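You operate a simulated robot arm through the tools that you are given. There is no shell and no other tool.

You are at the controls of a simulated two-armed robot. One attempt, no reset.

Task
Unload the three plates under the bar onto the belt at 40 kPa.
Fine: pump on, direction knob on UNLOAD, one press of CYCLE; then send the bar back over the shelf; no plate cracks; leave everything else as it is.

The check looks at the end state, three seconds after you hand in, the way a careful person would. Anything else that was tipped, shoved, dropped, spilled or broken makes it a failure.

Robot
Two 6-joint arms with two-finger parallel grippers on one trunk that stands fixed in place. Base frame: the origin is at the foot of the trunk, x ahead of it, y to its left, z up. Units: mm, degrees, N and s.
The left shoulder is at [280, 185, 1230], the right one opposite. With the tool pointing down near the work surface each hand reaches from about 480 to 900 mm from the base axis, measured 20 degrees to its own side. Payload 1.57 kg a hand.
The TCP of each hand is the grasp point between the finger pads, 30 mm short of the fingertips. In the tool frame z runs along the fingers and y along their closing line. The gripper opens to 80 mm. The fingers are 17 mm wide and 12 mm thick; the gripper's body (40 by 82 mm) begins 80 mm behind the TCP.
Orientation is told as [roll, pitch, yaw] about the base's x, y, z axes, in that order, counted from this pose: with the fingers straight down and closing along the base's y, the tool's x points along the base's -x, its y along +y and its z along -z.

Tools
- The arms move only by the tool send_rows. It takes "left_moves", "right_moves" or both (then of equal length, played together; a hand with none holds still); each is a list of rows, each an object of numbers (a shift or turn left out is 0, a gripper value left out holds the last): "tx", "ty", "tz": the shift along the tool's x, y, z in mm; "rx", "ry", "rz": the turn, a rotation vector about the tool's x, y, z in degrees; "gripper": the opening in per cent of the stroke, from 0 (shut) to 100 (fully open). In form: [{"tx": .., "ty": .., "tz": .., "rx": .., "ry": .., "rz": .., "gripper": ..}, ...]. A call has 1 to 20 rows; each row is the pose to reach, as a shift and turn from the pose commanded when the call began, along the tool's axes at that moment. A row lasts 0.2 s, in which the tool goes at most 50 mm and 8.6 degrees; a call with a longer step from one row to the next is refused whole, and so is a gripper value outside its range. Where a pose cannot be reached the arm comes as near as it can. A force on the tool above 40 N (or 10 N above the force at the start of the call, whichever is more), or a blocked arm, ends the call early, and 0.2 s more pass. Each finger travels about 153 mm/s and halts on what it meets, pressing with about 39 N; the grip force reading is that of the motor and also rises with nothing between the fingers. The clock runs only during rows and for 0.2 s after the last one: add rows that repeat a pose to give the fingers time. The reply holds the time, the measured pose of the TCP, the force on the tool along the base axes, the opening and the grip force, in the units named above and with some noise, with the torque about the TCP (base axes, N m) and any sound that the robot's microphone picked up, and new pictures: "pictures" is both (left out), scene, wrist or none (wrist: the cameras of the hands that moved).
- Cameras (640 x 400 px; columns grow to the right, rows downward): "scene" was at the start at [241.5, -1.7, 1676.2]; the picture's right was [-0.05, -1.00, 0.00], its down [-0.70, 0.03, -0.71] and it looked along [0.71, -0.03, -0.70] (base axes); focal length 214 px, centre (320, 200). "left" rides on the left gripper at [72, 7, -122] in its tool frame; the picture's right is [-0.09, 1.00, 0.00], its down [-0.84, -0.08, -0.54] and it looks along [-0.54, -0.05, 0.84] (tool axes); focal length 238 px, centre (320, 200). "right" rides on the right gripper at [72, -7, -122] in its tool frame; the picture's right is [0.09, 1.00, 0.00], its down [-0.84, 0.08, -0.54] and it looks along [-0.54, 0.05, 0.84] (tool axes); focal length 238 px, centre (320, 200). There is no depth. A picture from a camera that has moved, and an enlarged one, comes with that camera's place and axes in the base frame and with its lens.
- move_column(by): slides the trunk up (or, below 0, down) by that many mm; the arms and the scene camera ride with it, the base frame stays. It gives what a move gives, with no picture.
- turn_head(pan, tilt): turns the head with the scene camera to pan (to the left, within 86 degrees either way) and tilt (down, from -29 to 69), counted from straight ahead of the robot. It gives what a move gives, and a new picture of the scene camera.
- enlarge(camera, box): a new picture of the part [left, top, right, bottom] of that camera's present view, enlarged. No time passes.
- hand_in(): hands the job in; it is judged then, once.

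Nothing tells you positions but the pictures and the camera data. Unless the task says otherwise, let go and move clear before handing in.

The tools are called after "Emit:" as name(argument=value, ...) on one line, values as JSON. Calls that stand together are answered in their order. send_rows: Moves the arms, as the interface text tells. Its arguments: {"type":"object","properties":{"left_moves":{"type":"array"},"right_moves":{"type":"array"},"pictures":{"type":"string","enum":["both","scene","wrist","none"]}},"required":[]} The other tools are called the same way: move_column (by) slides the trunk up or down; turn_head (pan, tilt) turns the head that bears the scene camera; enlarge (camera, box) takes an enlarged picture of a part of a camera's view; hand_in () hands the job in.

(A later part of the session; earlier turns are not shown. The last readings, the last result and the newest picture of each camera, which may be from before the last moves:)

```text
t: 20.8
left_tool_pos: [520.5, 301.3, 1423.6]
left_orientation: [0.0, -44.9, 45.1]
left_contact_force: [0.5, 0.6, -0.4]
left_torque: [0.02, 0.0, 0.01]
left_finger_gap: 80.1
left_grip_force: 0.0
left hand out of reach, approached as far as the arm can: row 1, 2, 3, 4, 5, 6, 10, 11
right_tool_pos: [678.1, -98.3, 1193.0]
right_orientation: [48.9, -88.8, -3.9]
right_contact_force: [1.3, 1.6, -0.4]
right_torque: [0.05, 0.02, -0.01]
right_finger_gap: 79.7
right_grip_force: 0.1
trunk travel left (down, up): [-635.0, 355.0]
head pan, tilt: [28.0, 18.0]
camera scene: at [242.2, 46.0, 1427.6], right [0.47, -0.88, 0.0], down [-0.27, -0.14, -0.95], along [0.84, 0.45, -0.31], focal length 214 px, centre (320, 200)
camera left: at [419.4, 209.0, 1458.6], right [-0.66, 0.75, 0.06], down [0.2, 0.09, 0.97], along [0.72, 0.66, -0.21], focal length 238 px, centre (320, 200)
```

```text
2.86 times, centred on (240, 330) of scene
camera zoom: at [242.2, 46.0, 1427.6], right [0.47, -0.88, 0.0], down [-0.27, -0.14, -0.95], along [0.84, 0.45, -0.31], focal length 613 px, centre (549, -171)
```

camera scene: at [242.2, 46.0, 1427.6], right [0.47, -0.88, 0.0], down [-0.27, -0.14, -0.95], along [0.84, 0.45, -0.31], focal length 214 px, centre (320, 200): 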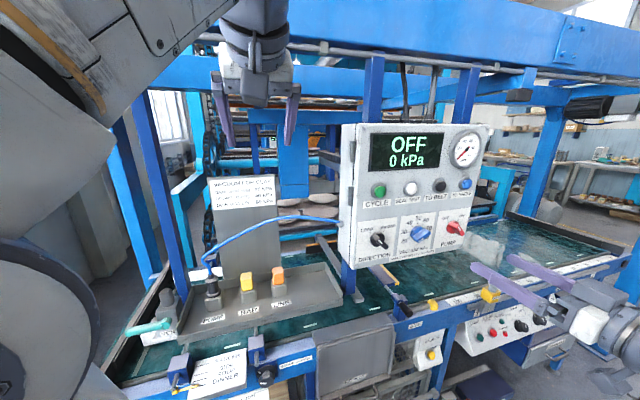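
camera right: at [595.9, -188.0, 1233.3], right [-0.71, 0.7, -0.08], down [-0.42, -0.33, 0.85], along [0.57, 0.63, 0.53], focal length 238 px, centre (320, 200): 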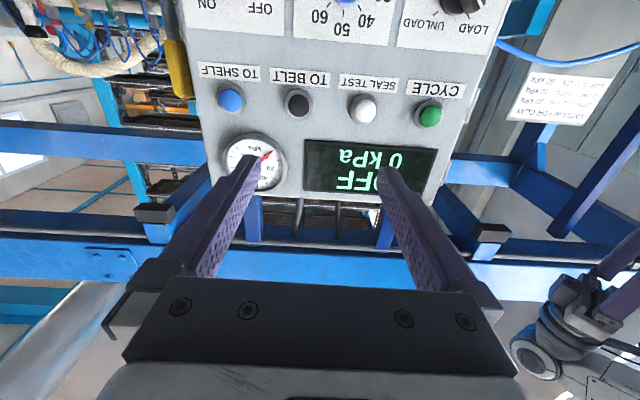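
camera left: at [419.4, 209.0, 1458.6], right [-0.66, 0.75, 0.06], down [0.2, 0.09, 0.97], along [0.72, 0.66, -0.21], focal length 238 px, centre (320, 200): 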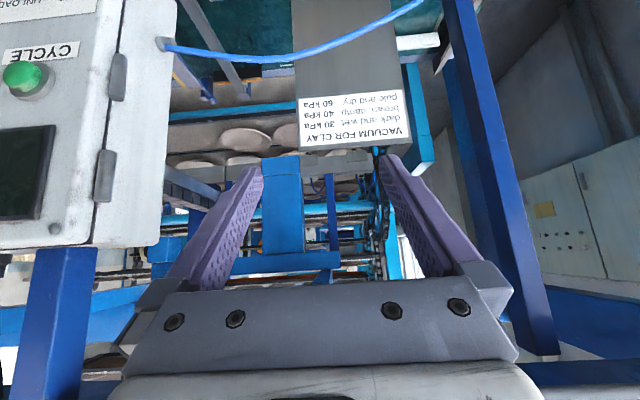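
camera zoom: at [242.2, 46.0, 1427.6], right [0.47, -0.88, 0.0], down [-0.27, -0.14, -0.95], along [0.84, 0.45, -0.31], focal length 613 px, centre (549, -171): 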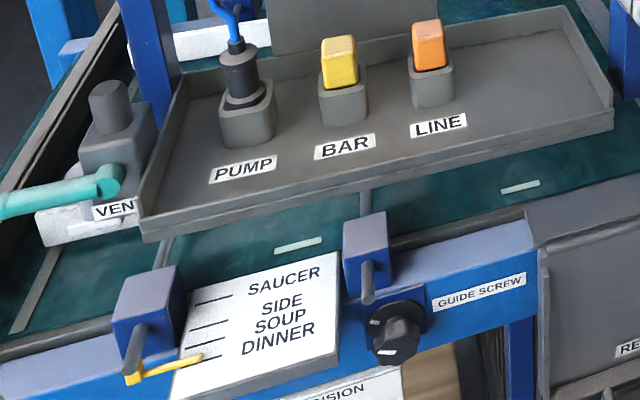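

Emit:
enlarge(camera="scene", box=[302, 160, 326, 176])

Emit:
enlarge(camera="scene", box=[262, 130, 286, 146])

Emit:
enlarge(camera="scene", box=[110, 270, 210, 350])

Emit:
turn_head(pan=50, tilt=35)

Emit:
enlarge(camera="left", box=[160, 170, 400, 320])

```text
16.00 times, centred on (314, 168) of scene
camera zoom: at [242.2, 46.0, 1427.6], right [0.47, -0.88, 0.0], down [-0.27, -0.14, -0.95], along [0.84, 0.45, -0.31], focal length 3432 px, centre (416, 712)
```

zoom: 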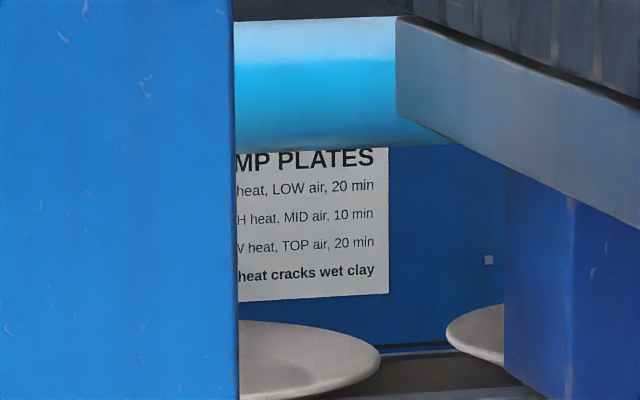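

```text
16.00 times, centred on (274, 138) of scene
camera zoom: at [242.2, 46.0, 1427.6], right [0.47, -0.88, 0.0], down [-0.27, -0.14, -0.95], along [0.84, 0.45, -0.31], focal length 3432 px, centre (1056, 1192)
```

zoom: 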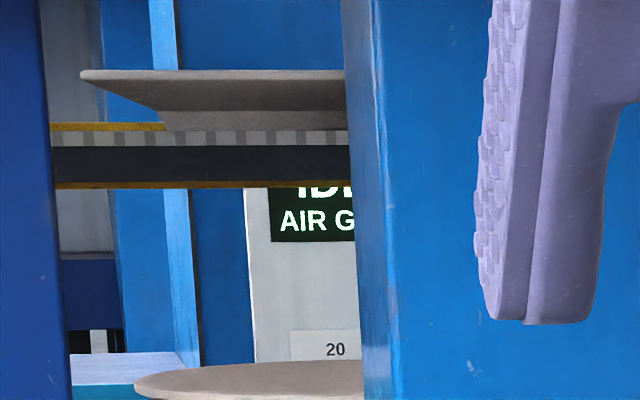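

```text
5.00 times, centred on (160, 310) of scene
camera zoom: at [242.2, 46.0, 1427.6], right [0.47, -0.88, 0.0], down [-0.27, -0.14, -0.95], along [0.84, 0.45, -0.31], focal length 1072 px, centre (1120, -350)
```

zoom: 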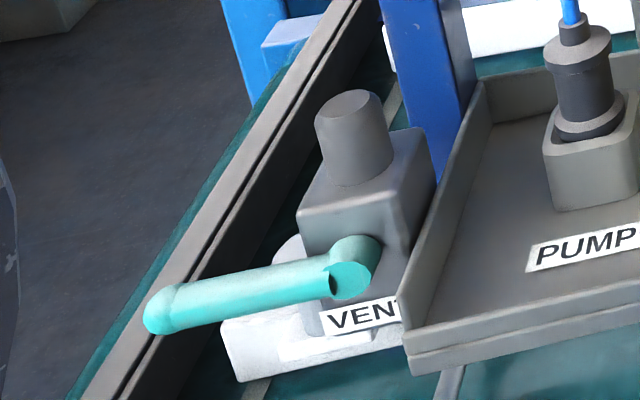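

```text
t: 21.6
left_tool_pos: [520.0, 301.7, 1423.7]
left_orientation: [0.2, -44.8, 44.9]
left_contact_force: [0.9, 0.8, -0.8]
left_torque: [0.01, 0.03, 0.02]
left_finger_gap: 80.1
left_grip_force: 0.0
right_tool_pos: [677.6, -96.5, 1194.4]
right_orientation: [49.0, -88.8, -3.9]
right_contact_force: [0.0, -0.1, 0.0]
right_torque: [-0.02, 0.02, 0.0]
right_finger_gap: 80.0
right_grip_force: 0.0
trunk travel left (down, up): [-635.0, 355.0]
head pan, tilt: [50.0, 35.0]
camera scene: at [216.6, 69.6, 1400.5], right [0.77, -0.64, 0.0], down [-0.37, -0.44, -0.82], along [0.53, 0.63, -0.57], focal length 214 px, centre (320, 200)
```

scene: 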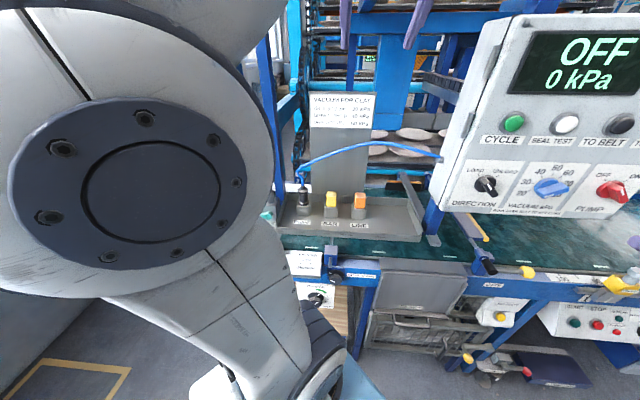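

```text
2.67 times, centred on (280, 245) of left
camera zoom: at [419.3, 209.3, 1458.6], right [-0.66, 0.75, 0.07], down [0.21, 0.09, 0.97], along [0.72, 0.65, -0.22], focal length 636 px, centre (427, 80)
```

zoom: 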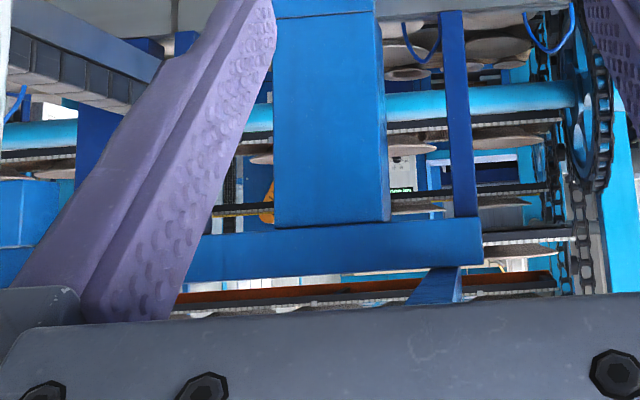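

There's also a VENT valve on the left and a bar with coloured taps behind the pendant. Before switching anything, I'll use the right wrist camera to look past the pendant's right side at the bar's cups.

Emit:
send_rows(right_moves=[{"tx": -30, "ty": -25, "ry": 7.5}, {"tx": -60, "ty": -50, "ry": 15}, {"tx": -90, "ty": -75, "ry": 22.5}, {"tx": -120, "ty": -100, "ry": 30}, {"tx": -150, "ty": -125, "ry": 37.5}, {"tx": -180, "ty": -150, "ry": 45}], pictures="wrist")

Emit:
enlarge(camera="right", box=[120, 40, 440, 240])

```text
t: 23.0
left_tool_pos: [515.9, 301.7, 1426.5]
left_orientation: [-0.2, -44.9, 45.3]
left_contact_force: [-0.7, -0.3, -0.1]
left_torque: [-0.06, -0.04, -0.08]
left_finger_gap: 80.1
left_grip_force: 0.2
right_tool_pos: [768.0, -204.6, 1351.2]
right_orientation: [1.3, -44.1, 44.1]
right_contact_force: [-1.5, 1.3, 0.4]
right_torque: [-0.07, -0.05, -0.1]
right_finger_gap: 79.9
right_grip_force: 0.0
right hand out of reach, approached as far as the arm can: row 6
trunk travel left (down, up): [-635.0, 355.0]
head pan, tilt: [50.0, 35.0]
camera right: at [678.0, -306.2, 1387.1], right [-0.75, 0.66, -0.05], down [0.11, 0.2, 0.97], along [0.65, 0.73, -0.23], focal length 238 px, centre (320, 200)
```

right: 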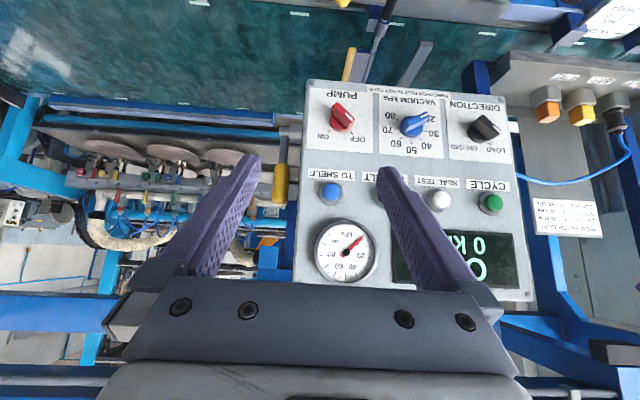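

```text
2.00 times, centred on (280, 140) of right
camera zoom: at [678.0, -306.2, 1387.1], right [-0.75, 0.66, -0.05], down [0.11, 0.2, 0.97], along [0.65, 0.73, -0.23], focal length 477 px, centre (400, 320)
```

zoom: 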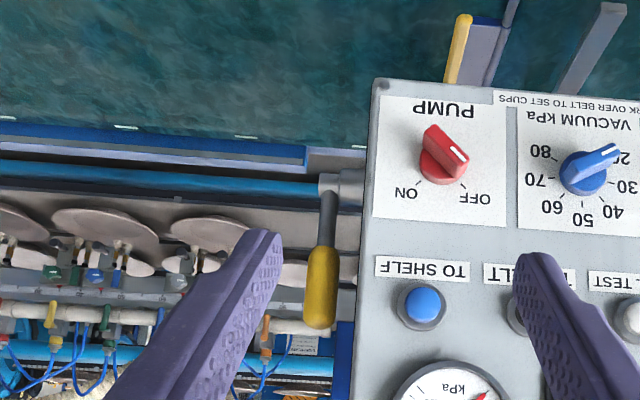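

Emit:
enlarge(camera="right", box=[40, 110, 200, 210])

Emit:
enlarge(camera="right", box=[180, 110, 300, 210])

Emit:
enlarge(camera="right", box=[0, 110, 120, 210])

Emit:
enlarge(camera="right", box=[300, 80, 520, 220])

```text
4.00 times, centred on (120, 160) of right
camera zoom: at [678.0, -306.2, 1387.1], right [-0.75, 0.66, -0.05], down [0.11, 0.2, 0.97], along [0.65, 0.73, -0.23], focal length 953 px, centre (1120, 360)
```

zoom: 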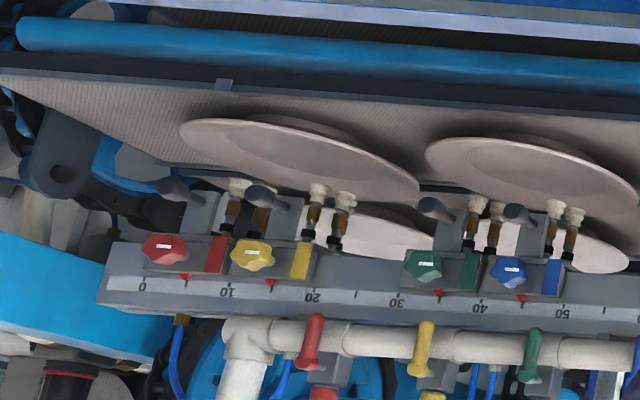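

```text
4.00 times, centred on (240, 160) of right
camera zoom: at [678.0, -306.2, 1387.1], right [-0.75, 0.66, -0.05], down [0.11, 0.2, 0.97], along [0.65, 0.73, -0.23], focal length 953 px, centre (640, 360)
```

zoom: 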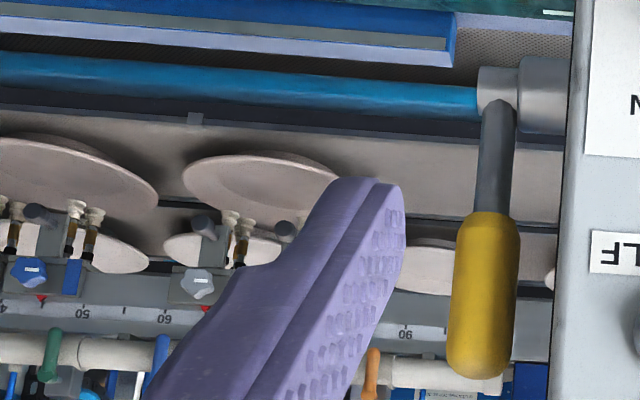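

```text
4.00 times, centred on (60, 160) of right
camera zoom: at [678.0, -306.2, 1387.1], right [-0.75, 0.66, -0.05], down [0.11, 0.2, 0.97], along [0.65, 0.73, -0.23], focal length 953 px, centre (1360, 360)
```

zoom: 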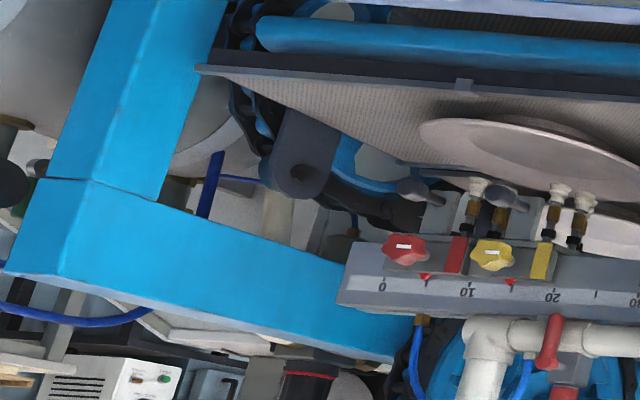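

```text
2.86 times, centred on (410, 150) of right
camera zoom: at [678.0, -306.2, 1387.1], right [-0.75, 0.66, -0.05], down [0.11, 0.2, 0.97], along [0.65, 0.73, -0.23], focal length 681 px, centre (63, 343)
```

zoom: 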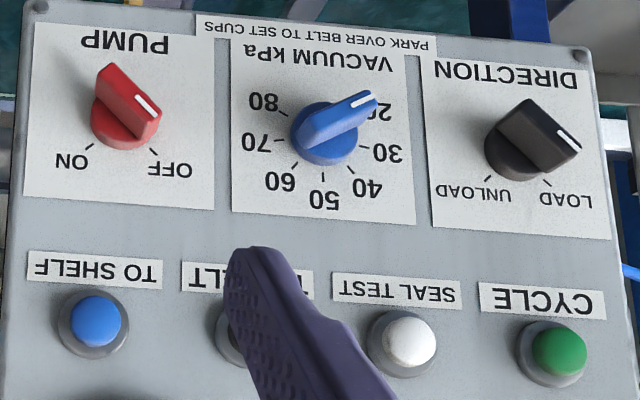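

The bar's cup heads pair up evenly over the plates (5/15, 35/45, 65/75) and the coloured taps all sit alike, so I'll leave those alone. VACUUM is on 20. I'll pull the left hand back a little and lower the trunk further, so the right arm has room in front of the knobs.

Emit:
send_rows(left_moves=[{"tz": -40}, {"tz": -80}], pictures="none")

Emit:
move_column(by=-100)

Emit:
turn_head(pan=20, tilt=20)

```text
t: 23.6
left_tool_pos: [480.6, 266.2, 1474.0]
left_orientation: [0.0, -45.1, 45.1]
left_contact_force: [-0.5, 0.0, -0.1]
left_torque: [-0.01, 0.01, -0.04]
left_finger_gap: 80.0
left_grip_force: 0.0
left hand out of reach, approached as far as the arm can: row 2
right_tool_pos: [771.3, -206.8, 1348.8]
right_orientation: [1.2, -44.2, 44.3]
right_contact_force: [-0.4, 0.4, 0.4]
right_torque: [0.0, -0.01, -0.02]
right_finger_gap: 79.9
right_grip_force: 0.1
trunk travel left (down, up): [-635.0, 355.0]
head pan, tilt: [50.0, 35.0]
```

```text
t: 24.9
left_tool_pos: [483.1, 266.7, 1372.4]
left_orientation: [0.1, -45.1, 45.0]
left_contact_force: [0.1, -0.3, 0.1]
left_torque: [-0.01, 0.0, 0.02]
left_finger_gap: 80.1
left_grip_force: 0.0
right_tool_pos: [771.8, -205.5, 1249.0]
right_orientation: [1.3, -44.1, 44.3]
right_contact_force: [0.7, -0.1, 0.9]
right_torque: [0.03, 0.01, 0.03]
right_finger_gap: 79.7
right_grip_force: 0.1
trunk travel left (down, up): [-535.0, 455.0]
head pan, tilt: [50.0, 35.0]
```

```text
t: 25.9
left_tool_pos: [482.3, 266.1, 1372.5]
left_orientation: [0.0, -45.0, 45.0]
left_contact_force: [-0.4, -0.4, -0.7]
left_torque: [-0.02, -0.02, -0.01]
left_finger_gap: 79.7
left_grip_force: 0.1
right_tool_pos: [771.8, -206.4, 1248.1]
right_orientation: [1.2, -44.2, 44.2]
right_contact_force: [-0.3, 0.2, 0.1]
right_torque: [0.01, 0.02, 0.03]
right_finger_gap: 80.0
right_grip_force: 0.0
trunk travel left (down, up): [-535.0, 455.0]
head pan, tilt: [20.0, 20.0]
camera scene: at [247.4, 34.0, 1324.3], right [0.34, -0.94, 0.0], down [-0.32, -0.12, -0.94], along [0.88, 0.32, -0.34], focal length 214 px, centre (320, 200)
```

scene: 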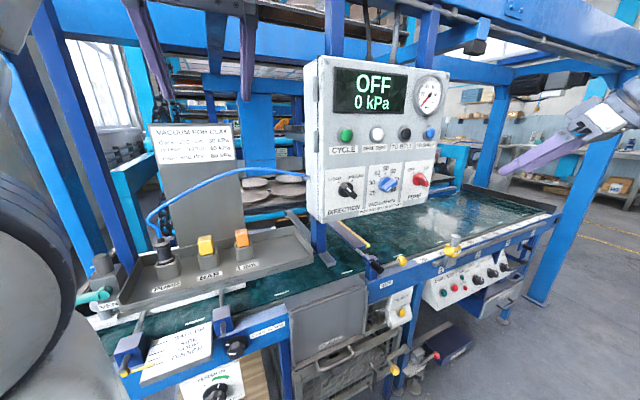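

The knob centres work out to u≈412/530/648 mm along the panel at z≈1172, with wing fronts at s≈586 (s along the panel's inward normal). I'll take the right hand in front of the DIRECTION knob, closing line across its wing, and stop about 115 mm short.

Emit:
send_rows(right_moves=[{"tx": 0.7, "ty": 35, "tz": 12.6, "rx": 2.2, "ry": -5.4, "rz": -5.3, "gripper": 62}, {"tx": 1.4, "ty": 70, "tz": 25.2, "rx": 4.5, "ry": -10.8, "rz": -10.6}, {"tx": 2, "ty": 105, "tz": 37.8, "rx": 6.7, "ry": -16.3, "rz": -15.9}, {"tx": 2.7, "ty": 140, "tz": 50.4, "rx": 9, "ry": -21.7, "rz": -21.2}, {"tx": 3.4, "ty": 175, "tz": 63, "rx": 11.2, "ry": -27.1, "rz": -26.6}, {"tx": 4, "ty": 210, "tz": 75.6, "rx": 13.5, "ry": -32.5, "rz": -31.9}, {"tx": 4.7, "ty": 245, "tz": 88.2, "rx": 15.7, "ry": -37.9, "rz": -37.2}, {"tx": 5.4, "ty": 280.7, "tz": 100.8, "rx": 17.96, "ry": -43.35, "rz": -42.5}], pictures="both")

```text
t: 27.7
left_tool_pos: [482.7, 265.9, 1372.6]
left_orientation: [0.0, -45.0, 45.0]
left_contact_force: [-0.7, 0.7, 0.1]
left_torque: [0.04, 0.0, -0.02]
left_finger_gap: 79.8
left_grip_force: 0.1
right_tool_pos: [647.7, 35.1, 1185.2]
right_orientation: [-89.3, -46.1, 134.8]
right_contact_force: [-0.1, 0.0, 0.3]
right_torque: [-0.02, -0.02, 0.0]
right_finger_gap: 49.6
right_grip_force: 0.1
right hand out of reach, approached as far as the arm can: row 6, 7, 8
trunk travel left (down, up): [-535.0, 455.0]
head pan, tilt: [20.0, 20.0]
camera scene: at [247.4, 33.9, 1324.3], right [0.34, -0.94, 0.0], down [-0.32, -0.12, -0.94], along [0.88, 0.32, -0.34], focal length 214 px, centre (320, 200)
camera right: at [600.6, -90.2, 1138.8], right [-0.47, 0.45, -0.76], down [-0.83, 0.06, 0.55], along [0.3, 0.89, 0.35], focal length 238 px, centre (320, 200)
```

scene: 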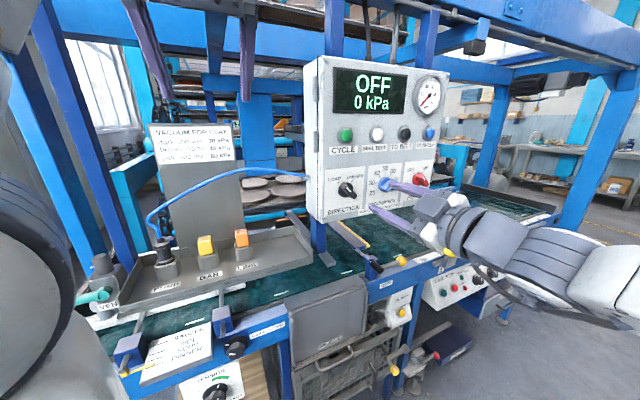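
right: 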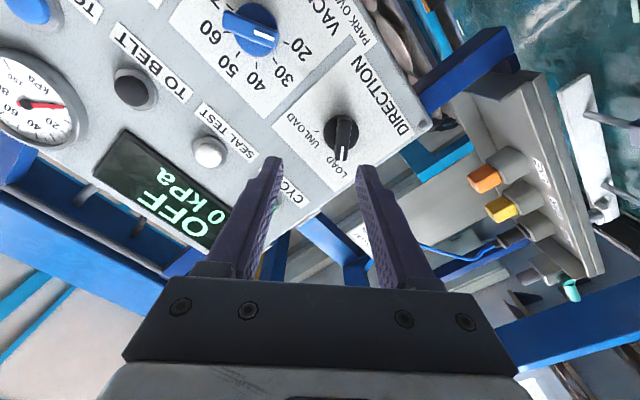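

Emit:
send_rows(right_moves=[{"tx": -2, "ty": 11, "tz": 15}, {"tx": -4.5, "ty": 23, "tz": 30}, {"tx": -4.5, "ty": 23, "tz": 45}], pictures="both")

Emit:
enlarge(camera="right", box=[240, 60, 440, 200])

Emit:
enlarge(camera="scene", box=[310, 140, 470, 260])

```text
t: 28.5
left_tool_pos: [481.4, 265.1, 1372.1]
left_orientation: [0.0, -45.0, 45.0]
left_contact_force: [0.2, -0.4, 0.5]
left_torque: [-0.02, 0.0, 0.0]
left_finger_gap: 80.1
left_grip_force: 0.0
right_tool_pos: [667.4, 59.7, 1202.2]
right_orientation: [-89.1, -46.1, 134.9]
right_contact_force: [0.8, 0.8, 0.0]
right_torque: [-0.03, 0.02, 0.01]
right_finger_gap: 49.7
right_grip_force: 0.1
right hand out of reach, approached as far as the arm can: row 1, 2, 3
trunk travel left (down, up): [-535.0, 455.0]
head pan, tilt: [20.0, 20.0]
camera scene: at [247.3, 34.0, 1324.3], right [0.34, -0.94, 0.0], down [-0.32, -0.12, -0.94], along [0.88, 0.32, -0.34], focal length 214 px, centre (320, 200)
camera right: at [621.4, -66.4, 1154.4], right [-0.47, 0.45, -0.76], down [-0.83, 0.06, 0.56], along [0.3, 0.89, 0.35], focal length 238 px, centre (320, 200)
```

scene: 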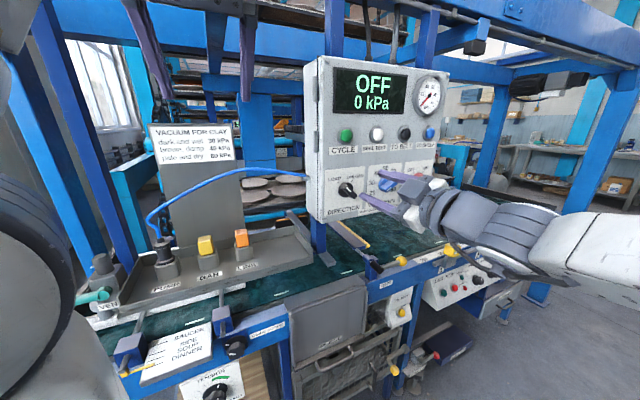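
right: 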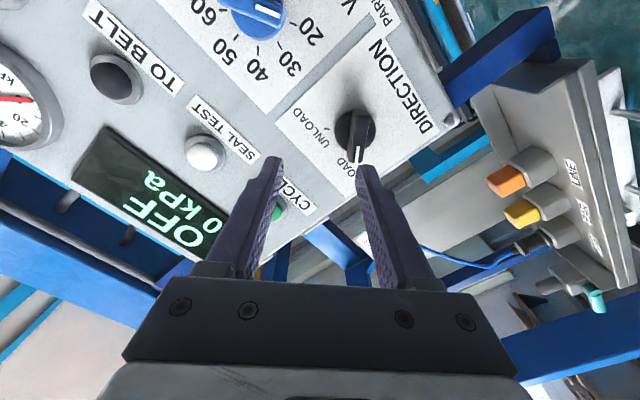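

```text
2.86 times, centred on (340, 130) of right
camera zoom: at [621.4, -66.4, 1154.4], right [-0.47, 0.45, -0.76], down [-0.83, 0.06, 0.56], along [0.3, 0.89, 0.35], focal length 681 px, centre (263, 400)
```

zoom: 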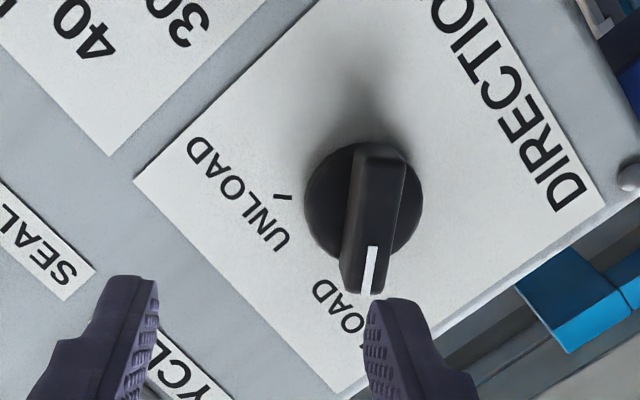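

```text
3.33 times, centred on (390, 200) of scene
camera zoom: at [247.3, 34.0, 1324.3], right [0.34, -0.94, 0.0], down [-0.32, -0.12, -0.94], along [0.88, 0.32, -0.34], focal length 715 px, centre (87, 200)
```

zoom: 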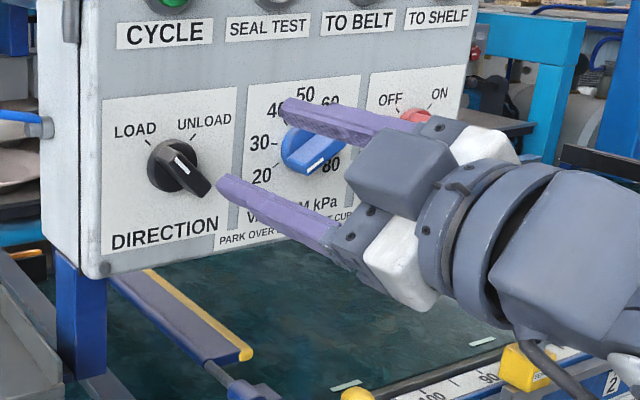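

The arm is still at its inner reach limit here. I'll raise the right hand in front of the panel, then lower the trunk a further 150 mm so the arm can stretch out more.

Emit:
send_rows(right_moves=[{"tx": -25, "ty": -24}, {"tx": -50, "ty": -48}, {"tx": -75, "ty": -73}, {"tx": -100, "ty": -97}], pictures="scene")

Emit:
move_column(by=-150)

Emit:
turn_head(pan=20, tilt=12)

```text
t: 29.5
left_tool_pos: [482.5, 265.6, 1372.4]
left_orientation: [0.0, -45.1, 45.0]
left_contact_force: [-0.5, -0.4, -0.2]
left_torque: [-0.01, 0.02, -0.02]
left_finger_gap: 79.9
left_grip_force: 0.0
right_tool_pos: [669.6, 61.8, 1340.4]
right_orientation: [-90.0, -45.8, 135.1]
right_contact_force: [0.1, -0.1, -0.2]
right_torque: [0.0, 0.0, 0.01]
right_finger_gap: 49.6
right_grip_force: 0.0
trunk travel left (down, up): [-535.0, 455.0]
head pan, tilt: [20.0, 20.0]
camera scene: at [247.5, 34.0, 1324.3], right [0.34, -0.94, 0.0], down [-0.32, -0.12, -0.94], along [0.88, 0.32, -0.34], focal length 214 px, centre (320, 200)
```

scene: 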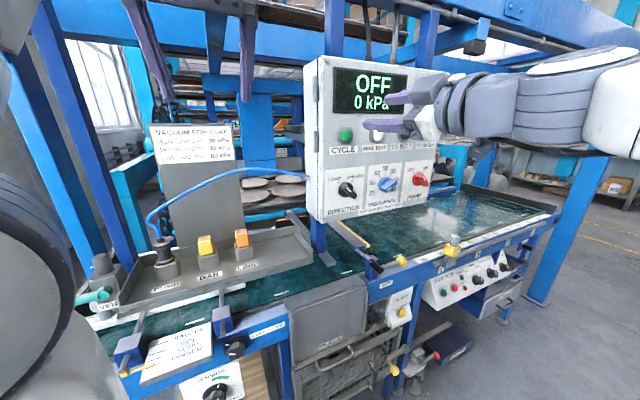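

```text
t: 31.2
left_tool_pos: [480.7, 265.1, 1223.8]
left_orientation: [-0.1, -45.0, 45.1]
left_contact_force: [0.1, -0.5, 0.3]
left_torque: [0.0, 0.0, -0.01]
left_finger_gap: 80.0
left_grip_force: 0.1
right_tool_pos: [670.6, 60.3, 1189.5]
right_orientation: [-90.1, -46.0, 135.2]
right_contact_force: [-0.1, 0.7, 0.7]
right_torque: [0.02, -0.03, 0.01]
right_finger_gap: 49.7
right_grip_force: 0.0
trunk travel left (down, up): [-385.0, 605.0]
head pan, tilt: [20.0, 20.0]
```

```text
t: 31.9
left_tool_pos: [481.1, 265.9, 1222.6]
left_orientation: [0.0, -45.0, 44.9]
left_contact_force: [0.3, 0.3, 0.2]
left_torque: [-0.03, 0.03, -0.02]
left_finger_gap: 80.0
left_grip_force: 0.0
right_tool_pos: [669.3, 60.7, 1188.9]
right_orientation: [-90.0, -46.0, 135.1]
right_contact_force: [0.3, 0.3, 0.7]
right_torque: [0.01, 0.03, -0.01]
right_finger_gap: 49.5
right_grip_force: 0.0
trunk travel left (down, up): [-385.0, 605.0]
head pan, tilt: [20.0, 12.0]
camera scene: at [247.5, 34.0, 1187.3], right [0.34, -0.94, 0.0], down [-0.2, -0.07, -0.98], along [0.92, 0.33, -0.21], focal length 214 px, centre (320, 200)
```

scene: 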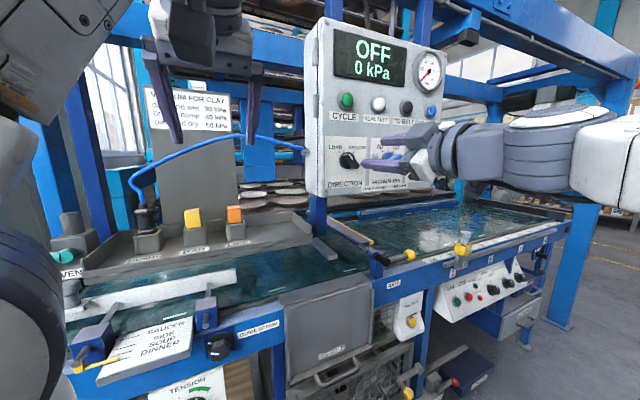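

Emit:
send_rows(right_moves=[{"tx": -0.5, "ty": 12.5, "rz": -0.5}, {"tx": -1, "ty": 24.8, "rz": -1}, {"tx": -1, "ty": 24.8, "rz": -1}], pictures="both")

Emit:
enlarge(camera="right", box=[240, 60, 440, 200])

Emit:
enlarge(camera="scene", box=[310, 100, 470, 200])

```text
t: 32.7
left_tool_pos: [481.7, 266.9, 1223.3]
left_orientation: [0.0, -45.0, 44.9]
left_contact_force: [0.4, 0.2, -0.1]
left_torque: [0.03, -0.01, -0.01]
left_finger_gap: 80.1
left_grip_force: 0.1
right_tool_pos: [656.6, 73.1, 1172.0]
right_orientation: [-90.0, -44.9, 135.1]
right_contact_force: [-0.1, -1.3, 0.6]
right_torque: [0.0, 0.03, 0.02]
right_finger_gap: 49.6
right_grip_force: 0.0
trunk travel left (down, up): [-385.0, 605.0]
head pan, tilt: [20.0, 12.0]
camera scene: at [247.5, 34.0, 1187.3], right [0.34, -0.94, 0.0], down [-0.2, -0.07, -0.98], along [0.92, 0.33, -0.21], focal length 214 px, centre (320, 200)
camera right: at [611.4, -51.7, 1125.7], right [-0.45, 0.45, -0.77], down [-0.84, 0.07, 0.54], along [0.3, 0.89, 0.35], focal length 238 px, centre (320, 200)
```

scene: 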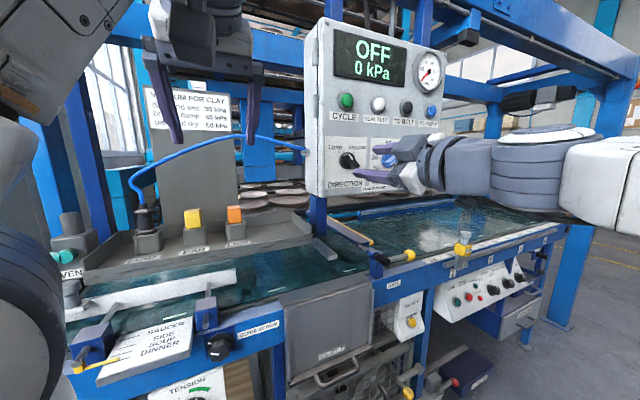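
right: 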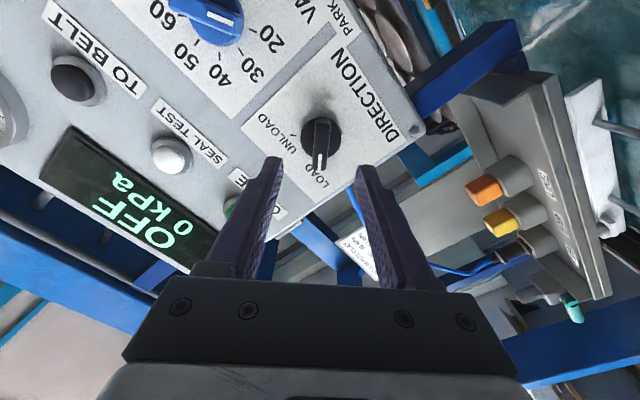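

```text
2.86 times, centred on (340, 130) of right
camera zoom: at [611.4, -51.7, 1125.7], right [-0.45, 0.45, -0.77], down [-0.84, 0.07, 0.54], along [0.3, 0.89, 0.35], focal length 681 px, centre (263, 400)
```

zoom: 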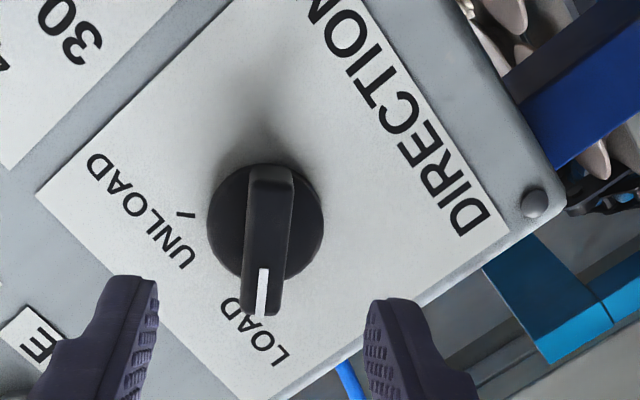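

```text
4.00 times, centred on (390, 150) of scene
camera zoom: at [247.5, 34.0, 1187.3], right [0.34, -0.94, 0.0], down [-0.2, -0.07, -0.98], along [0.92, 0.33, -0.21], focal length 858 px, centre (40, 400)
```

zoom: 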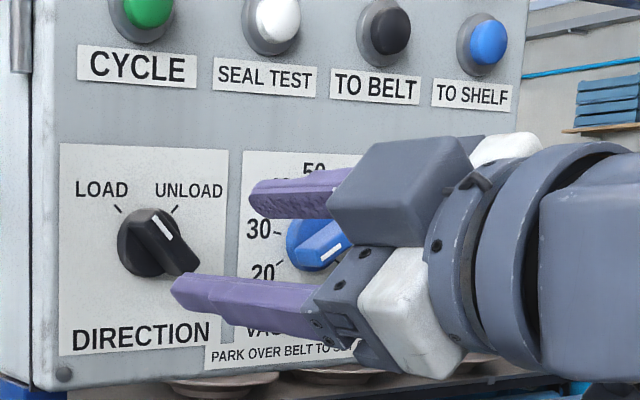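

The hand is now on the DIRECTION knob's axis, with the wing midway between the fingers. I'll move in so the fingertips overlap the wing by about 15 mm and then close on it.

Emit:
send_rows(right_moves=[{"tz": 14}, {"tz": 28}, {"tz": 42}, {"tz": 56}, {"tz": 56}], pictures="both")

Emit:
enlarge(camera="right", box=[240, 60, 440, 200])

Emit:
enlarge(camera="scene", box=[310, 100, 470, 200])

```text
t: 33.9
left_tool_pos: [482.2, 265.8, 1223.0]
left_orientation: [0.0, -45.0, 45.0]
left_contact_force: [0.6, 0.4, -0.3]
left_torque: [-0.03, -0.03, 0.0]
left_finger_gap: 79.9
left_grip_force: 0.1
right_tool_pos: [698.0, 114.4, 1173.7]
right_orientation: [-90.0, -44.9, 135.1]
right_contact_force: [-0.7, -0.5, 1.2]
right_torque: [0.01, -0.04, -0.06]
right_finger_gap: 49.5
right_grip_force: 0.0
trunk travel left (down, up): [-385.0, 605.0]
head pan, tilt: [20.0, 12.0]
camera scene: at [247.5, 34.0, 1187.3], right [0.34, -0.94, 0.0], down [-0.2, -0.07, -0.98], along [0.92, 0.33, -0.21], focal length 214 px, centre (320, 200)
camera right: at [650.5, -10.8, 1126.3], right [-0.45, 0.45, -0.77], down [-0.84, 0.07, 0.54], along [0.3, 0.89, 0.35], focal length 238 px, centre (320, 200)
```

scene: 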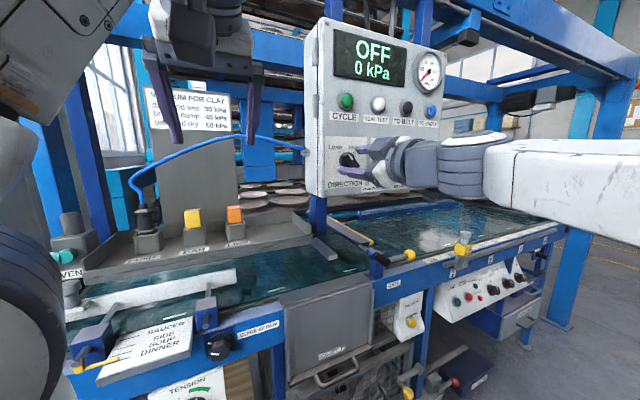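
right: 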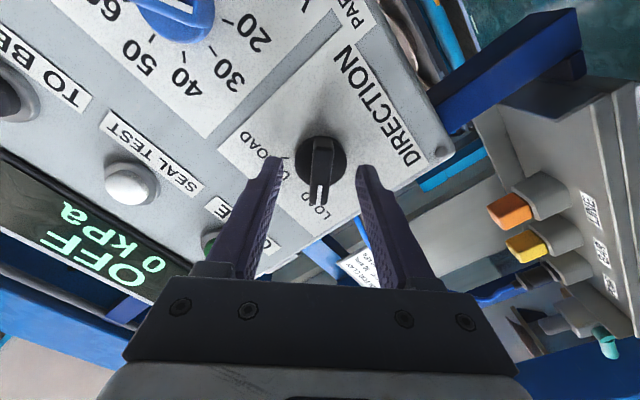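

```text
2.86 times, centred on (340, 130) of right
camera zoom: at [650.5, -10.8, 1126.3], right [-0.45, 0.45, -0.77], down [-0.84, 0.07, 0.54], along [0.3, 0.89, 0.35], focal length 681 px, centre (263, 400)
```

zoom: 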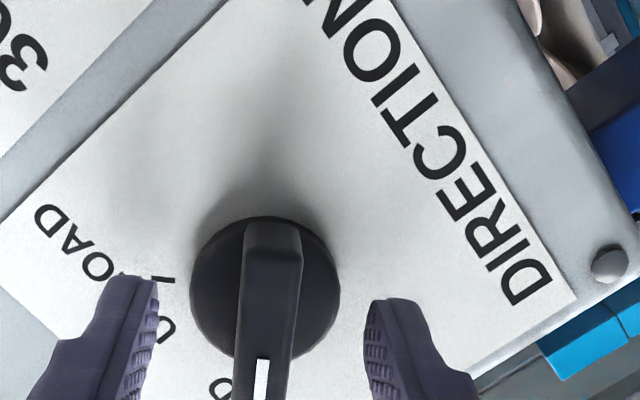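

```text
4.00 times, centred on (390, 150) of scene
camera zoom: at [247.5, 34.0, 1187.3], right [0.34, -0.94, 0.0], down [-0.2, -0.07, -0.98], along [0.92, 0.33, -0.21], focal length 858 px, centre (40, 400)
```

zoom: 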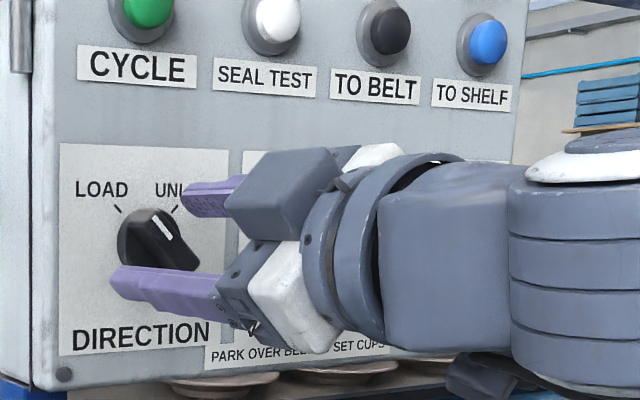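

Emit:
send_rows(right_moves=[{"gripper": 0}, {"gripper": 0}], pictures="wrist")

Emit:
enlarge(camera="scene", box=[310, 100, 470, 200])

```text
t: 34.5
left_tool_pos: [482.6, 266.2, 1223.0]
left_orientation: [0.0, -45.1, 45.0]
left_contact_force: [-0.9, -0.5, 0.2]
left_torque: [0.0, 0.0, -0.01]
left_finger_gap: 79.7
left_grip_force: 0.0
right_tool_pos: [695.6, 115.1, 1172.1]
right_orientation: [-90.0, -44.9, 135.0]
right_contact_force: [-1.1, 1.1, -1.6]
right_torque: [0.28, -0.19, 0.09]
right_finger_gap: 12.7
right_grip_force: 29.9
trunk travel left (down, up): [-385.0, 605.0]
head pan, tilt: [20.0, 12.0]
camera right: at [650.4, -10.7, 1126.1], right [-0.45, 0.45, -0.77], down [-0.84, 0.07, 0.54], along [0.3, 0.89, 0.35], focal length 238 px, centre (320, 200)
```

right: 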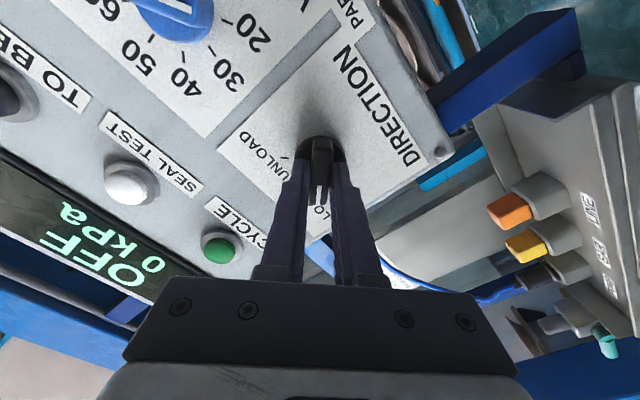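

```text
4.00 times, centred on (390, 150) of scene
camera zoom: at [247.5, 34.1, 1187.3], right [0.34, -0.94, 0.0], down [-0.2, -0.07, -0.98], along [0.92, 0.33, -0.21], focal length 858 px, centre (40, 400)
```

zoom: 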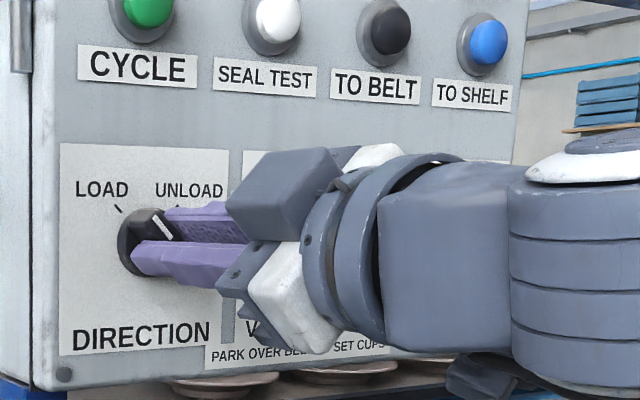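

The grip is sound, with the 12.7 mm wing between the pads. Now I'll turn clockwise towards UNLOAD, half-way first.

Emit:
send_rows(right_moves=[{"rz": 7.5, "gripper": 0}, {"rz": 15}, {"rz": 22.5}, {"rz": 30}, {"rz": 37.5}, {"rz": 45}], pictures="wrist")

Emit:
enlarge(camera="scene", box=[310, 100, 470, 200])

```text
t: 35.9
left_tool_pos: [483.5, 266.8, 1222.9]
left_orientation: [-0.1, -45.0, 45.0]
left_contact_force: [-0.2, 0.2, -0.4]
left_torque: [-0.04, 0.01, 0.0]
left_finger_gap: 80.0
left_grip_force: 0.0
right_tool_pos: [696.4, 114.6, 1173.6]
right_orientation: [125.4, -89.9, -80.5]
right_contact_force: [16.7, 9.6, 10.9]
right_torque: [0.36, -0.37, -0.09]
right_finger_gap: 12.6
right_grip_force: 29.8
trunk travel left (down, up): [-385.0, 605.0]
head pan, tilt: [20.0, 12.0]
camera right: at [616.0, 23.4, 1100.4], right [-0.7, 0.7, -0.09], down [-0.44, -0.33, 0.84], along [0.56, 0.63, 0.54], focal length 238 px, centre (320, 200)
```

right: 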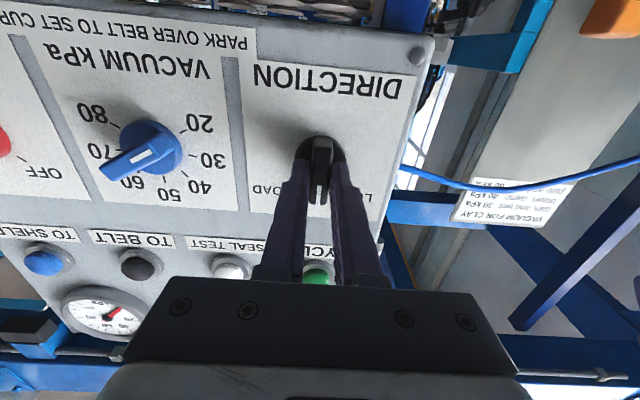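

```text
4.00 times, centred on (390, 150) of scene
camera zoom: at [248.0, 34.5, 1187.3], right [0.34, -0.94, 0.0], down [-0.2, -0.07, -0.98], along [0.92, 0.33, -0.21], focal length 858 px, centre (40, 400)
```

zoom: 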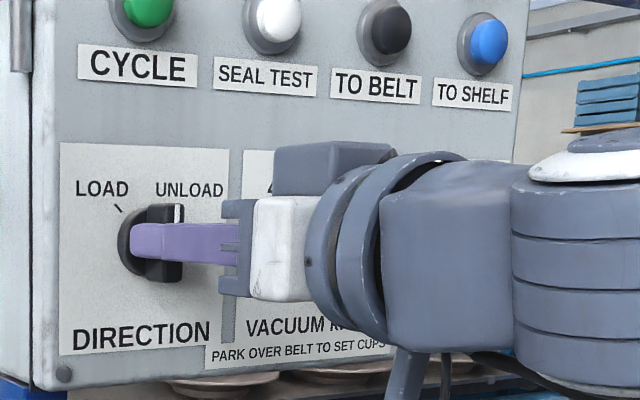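

Emit:
send_rows(right_moves=[{"rz": 7.5, "gripper": 0}, {"rz": 15}, {"rz": 22.5}, {"rz": 30}, {"rz": 37.5}, {"rz": 45}, {"rz": 45}], pictures="wrist")

Emit:
enlarge(camera="scene", box=[310, 100, 470, 200])

```text
t: 37.5
left_tool_pos: [482.9, 265.5, 1223.6]
left_orientation: [0.0, -45.0, 44.9]
left_contact_force: [0.1, -0.1, -0.2]
left_torque: [0.03, 0.02, 0.0]
left_finger_gap: 80.0
left_grip_force: 0.1
right_tool_pos: [697.3, 113.4, 1172.2]
right_orientation: [90.0, -45.0, -45.0]
right_contact_force: [15.9, -5.2, 9.7]
right_torque: [0.13, -0.15, -0.23]
right_finger_gap: 12.6
right_grip_force: 30.3
trunk travel left (down, up): [-385.0, 605.0]
head pan, tilt: [20.0, 12.0]
camera right: at [578.9, 60.1, 1116.3], right [-0.54, 0.54, 0.64], down [0.0, -0.76, 0.65], along [0.84, 0.35, 0.42], focal length 238 px, centre (320, 200)
```

right: 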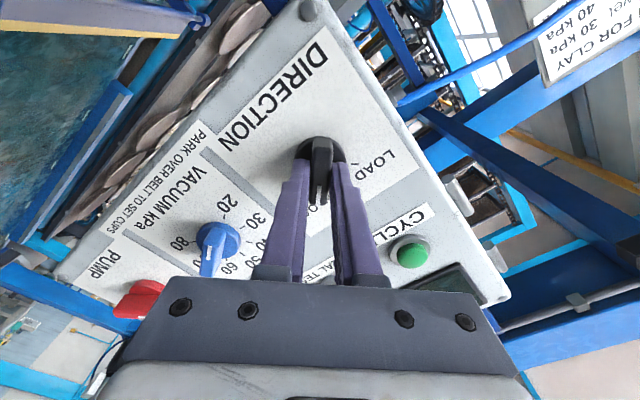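

```text
4.00 times, centred on (390, 150) of scene
camera zoom: at [248.0, 33.8, 1187.2], right [0.34, -0.94, 0.0], down [-0.2, -0.07, -0.98], along [0.92, 0.33, -0.21], focal length 858 px, centre (40, 400)
```

zoom: 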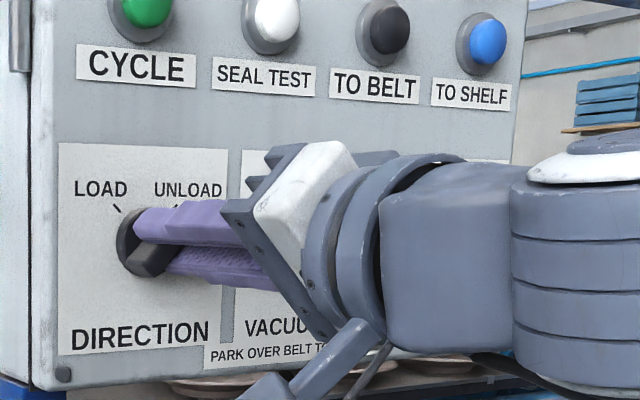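

The knob has followed to the UNLOAD side. I'll let go, back straight out, and check where it stays.

Emit:
send_rows(right_moves=[{"gripper": 62}, {"gripper": 62}, {"tz": -20}, {"tz": -40}, {"tz": -60}, {"tz": -80}], pictures="both")

Emit:
enlarge(camera="scene", box=[310, 100, 470, 200])

Emit:
enlarge(camera="right", box=[120, 40, 420, 240])

```text
t: 38.9
left_tool_pos: [482.1, 267.2, 1223.7]
left_orientation: [0.0, -45.0, 45.0]
left_contact_force: [0.1, -1.1, 0.1]
left_torque: [0.01, -0.04, -0.04]
left_finger_gap: 79.8
left_grip_force: 0.1
right_tool_pos: [643.9, 57.4, 1174.0]
right_orientation: [90.0, -45.1, -44.8]
right_contact_force: [-0.1, -0.8, -0.1]
right_torque: [0.0, 0.02, 0.03]
right_finger_gap: 49.5
right_grip_force: 0.1
right hand out of reach, approached as far as the arm can: row 6
trunk travel left (down, up): [-385.0, 605.0]
head pan, tilt: [20.0, 12.0]
camera scene: at [247.6, 34.2, 1187.3], right [0.34, -0.94, 0.0], down [-0.2, -0.07, -0.98], along [0.92, 0.33, -0.21], focal length 214 px, centre (320, 200)
camera right: at [525.7, 3.5, 1117.5], right [-0.55, 0.54, 0.64], down [0.0, -0.76, 0.65], along [0.84, 0.35, 0.42], focal length 238 px, centre (320, 200)
```

scene: 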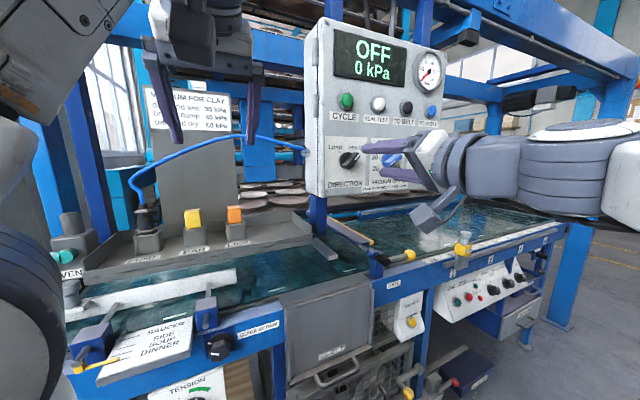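
right: 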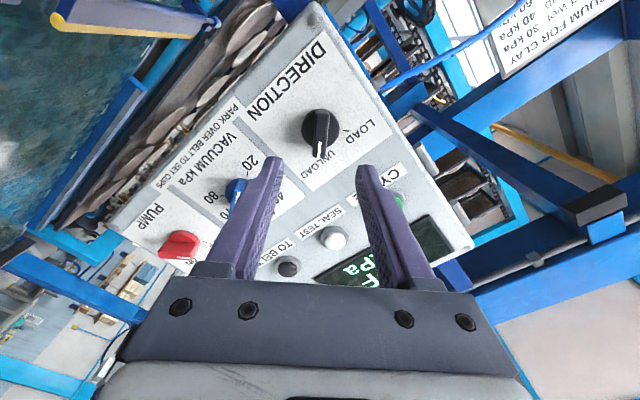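

```text
4.00 times, centred on (390, 150) of scene
camera zoom: at [247.6, 34.2, 1187.3], right [0.34, -0.94, 0.0], down [-0.2, -0.07, -0.98], along [0.92, 0.33, -0.21], focal length 858 px, centre (40, 400)
```

zoom: 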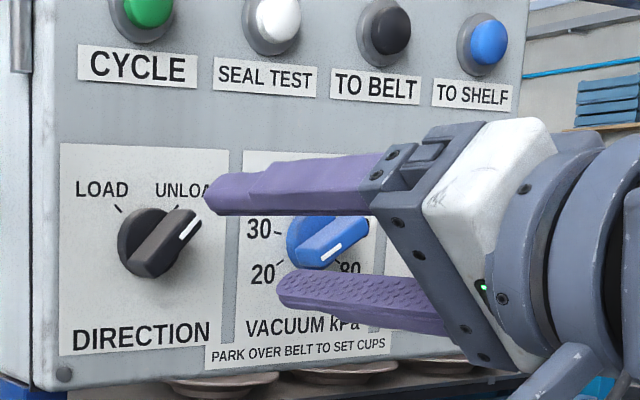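

```text
2.00 times, centred on (270, 140) of right
camera zoom: at [525.7, 3.5, 1117.5], right [-0.55, 0.54, 0.64], down [0.0, -0.76, 0.65], along [0.84, 0.35, 0.42], focal length 477 px, centre (420, 320)
```

zoom: 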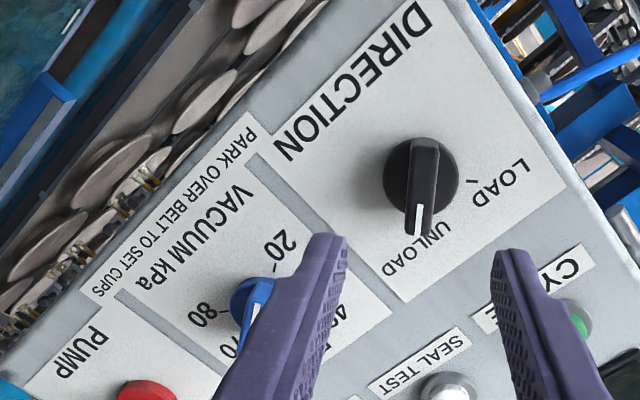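

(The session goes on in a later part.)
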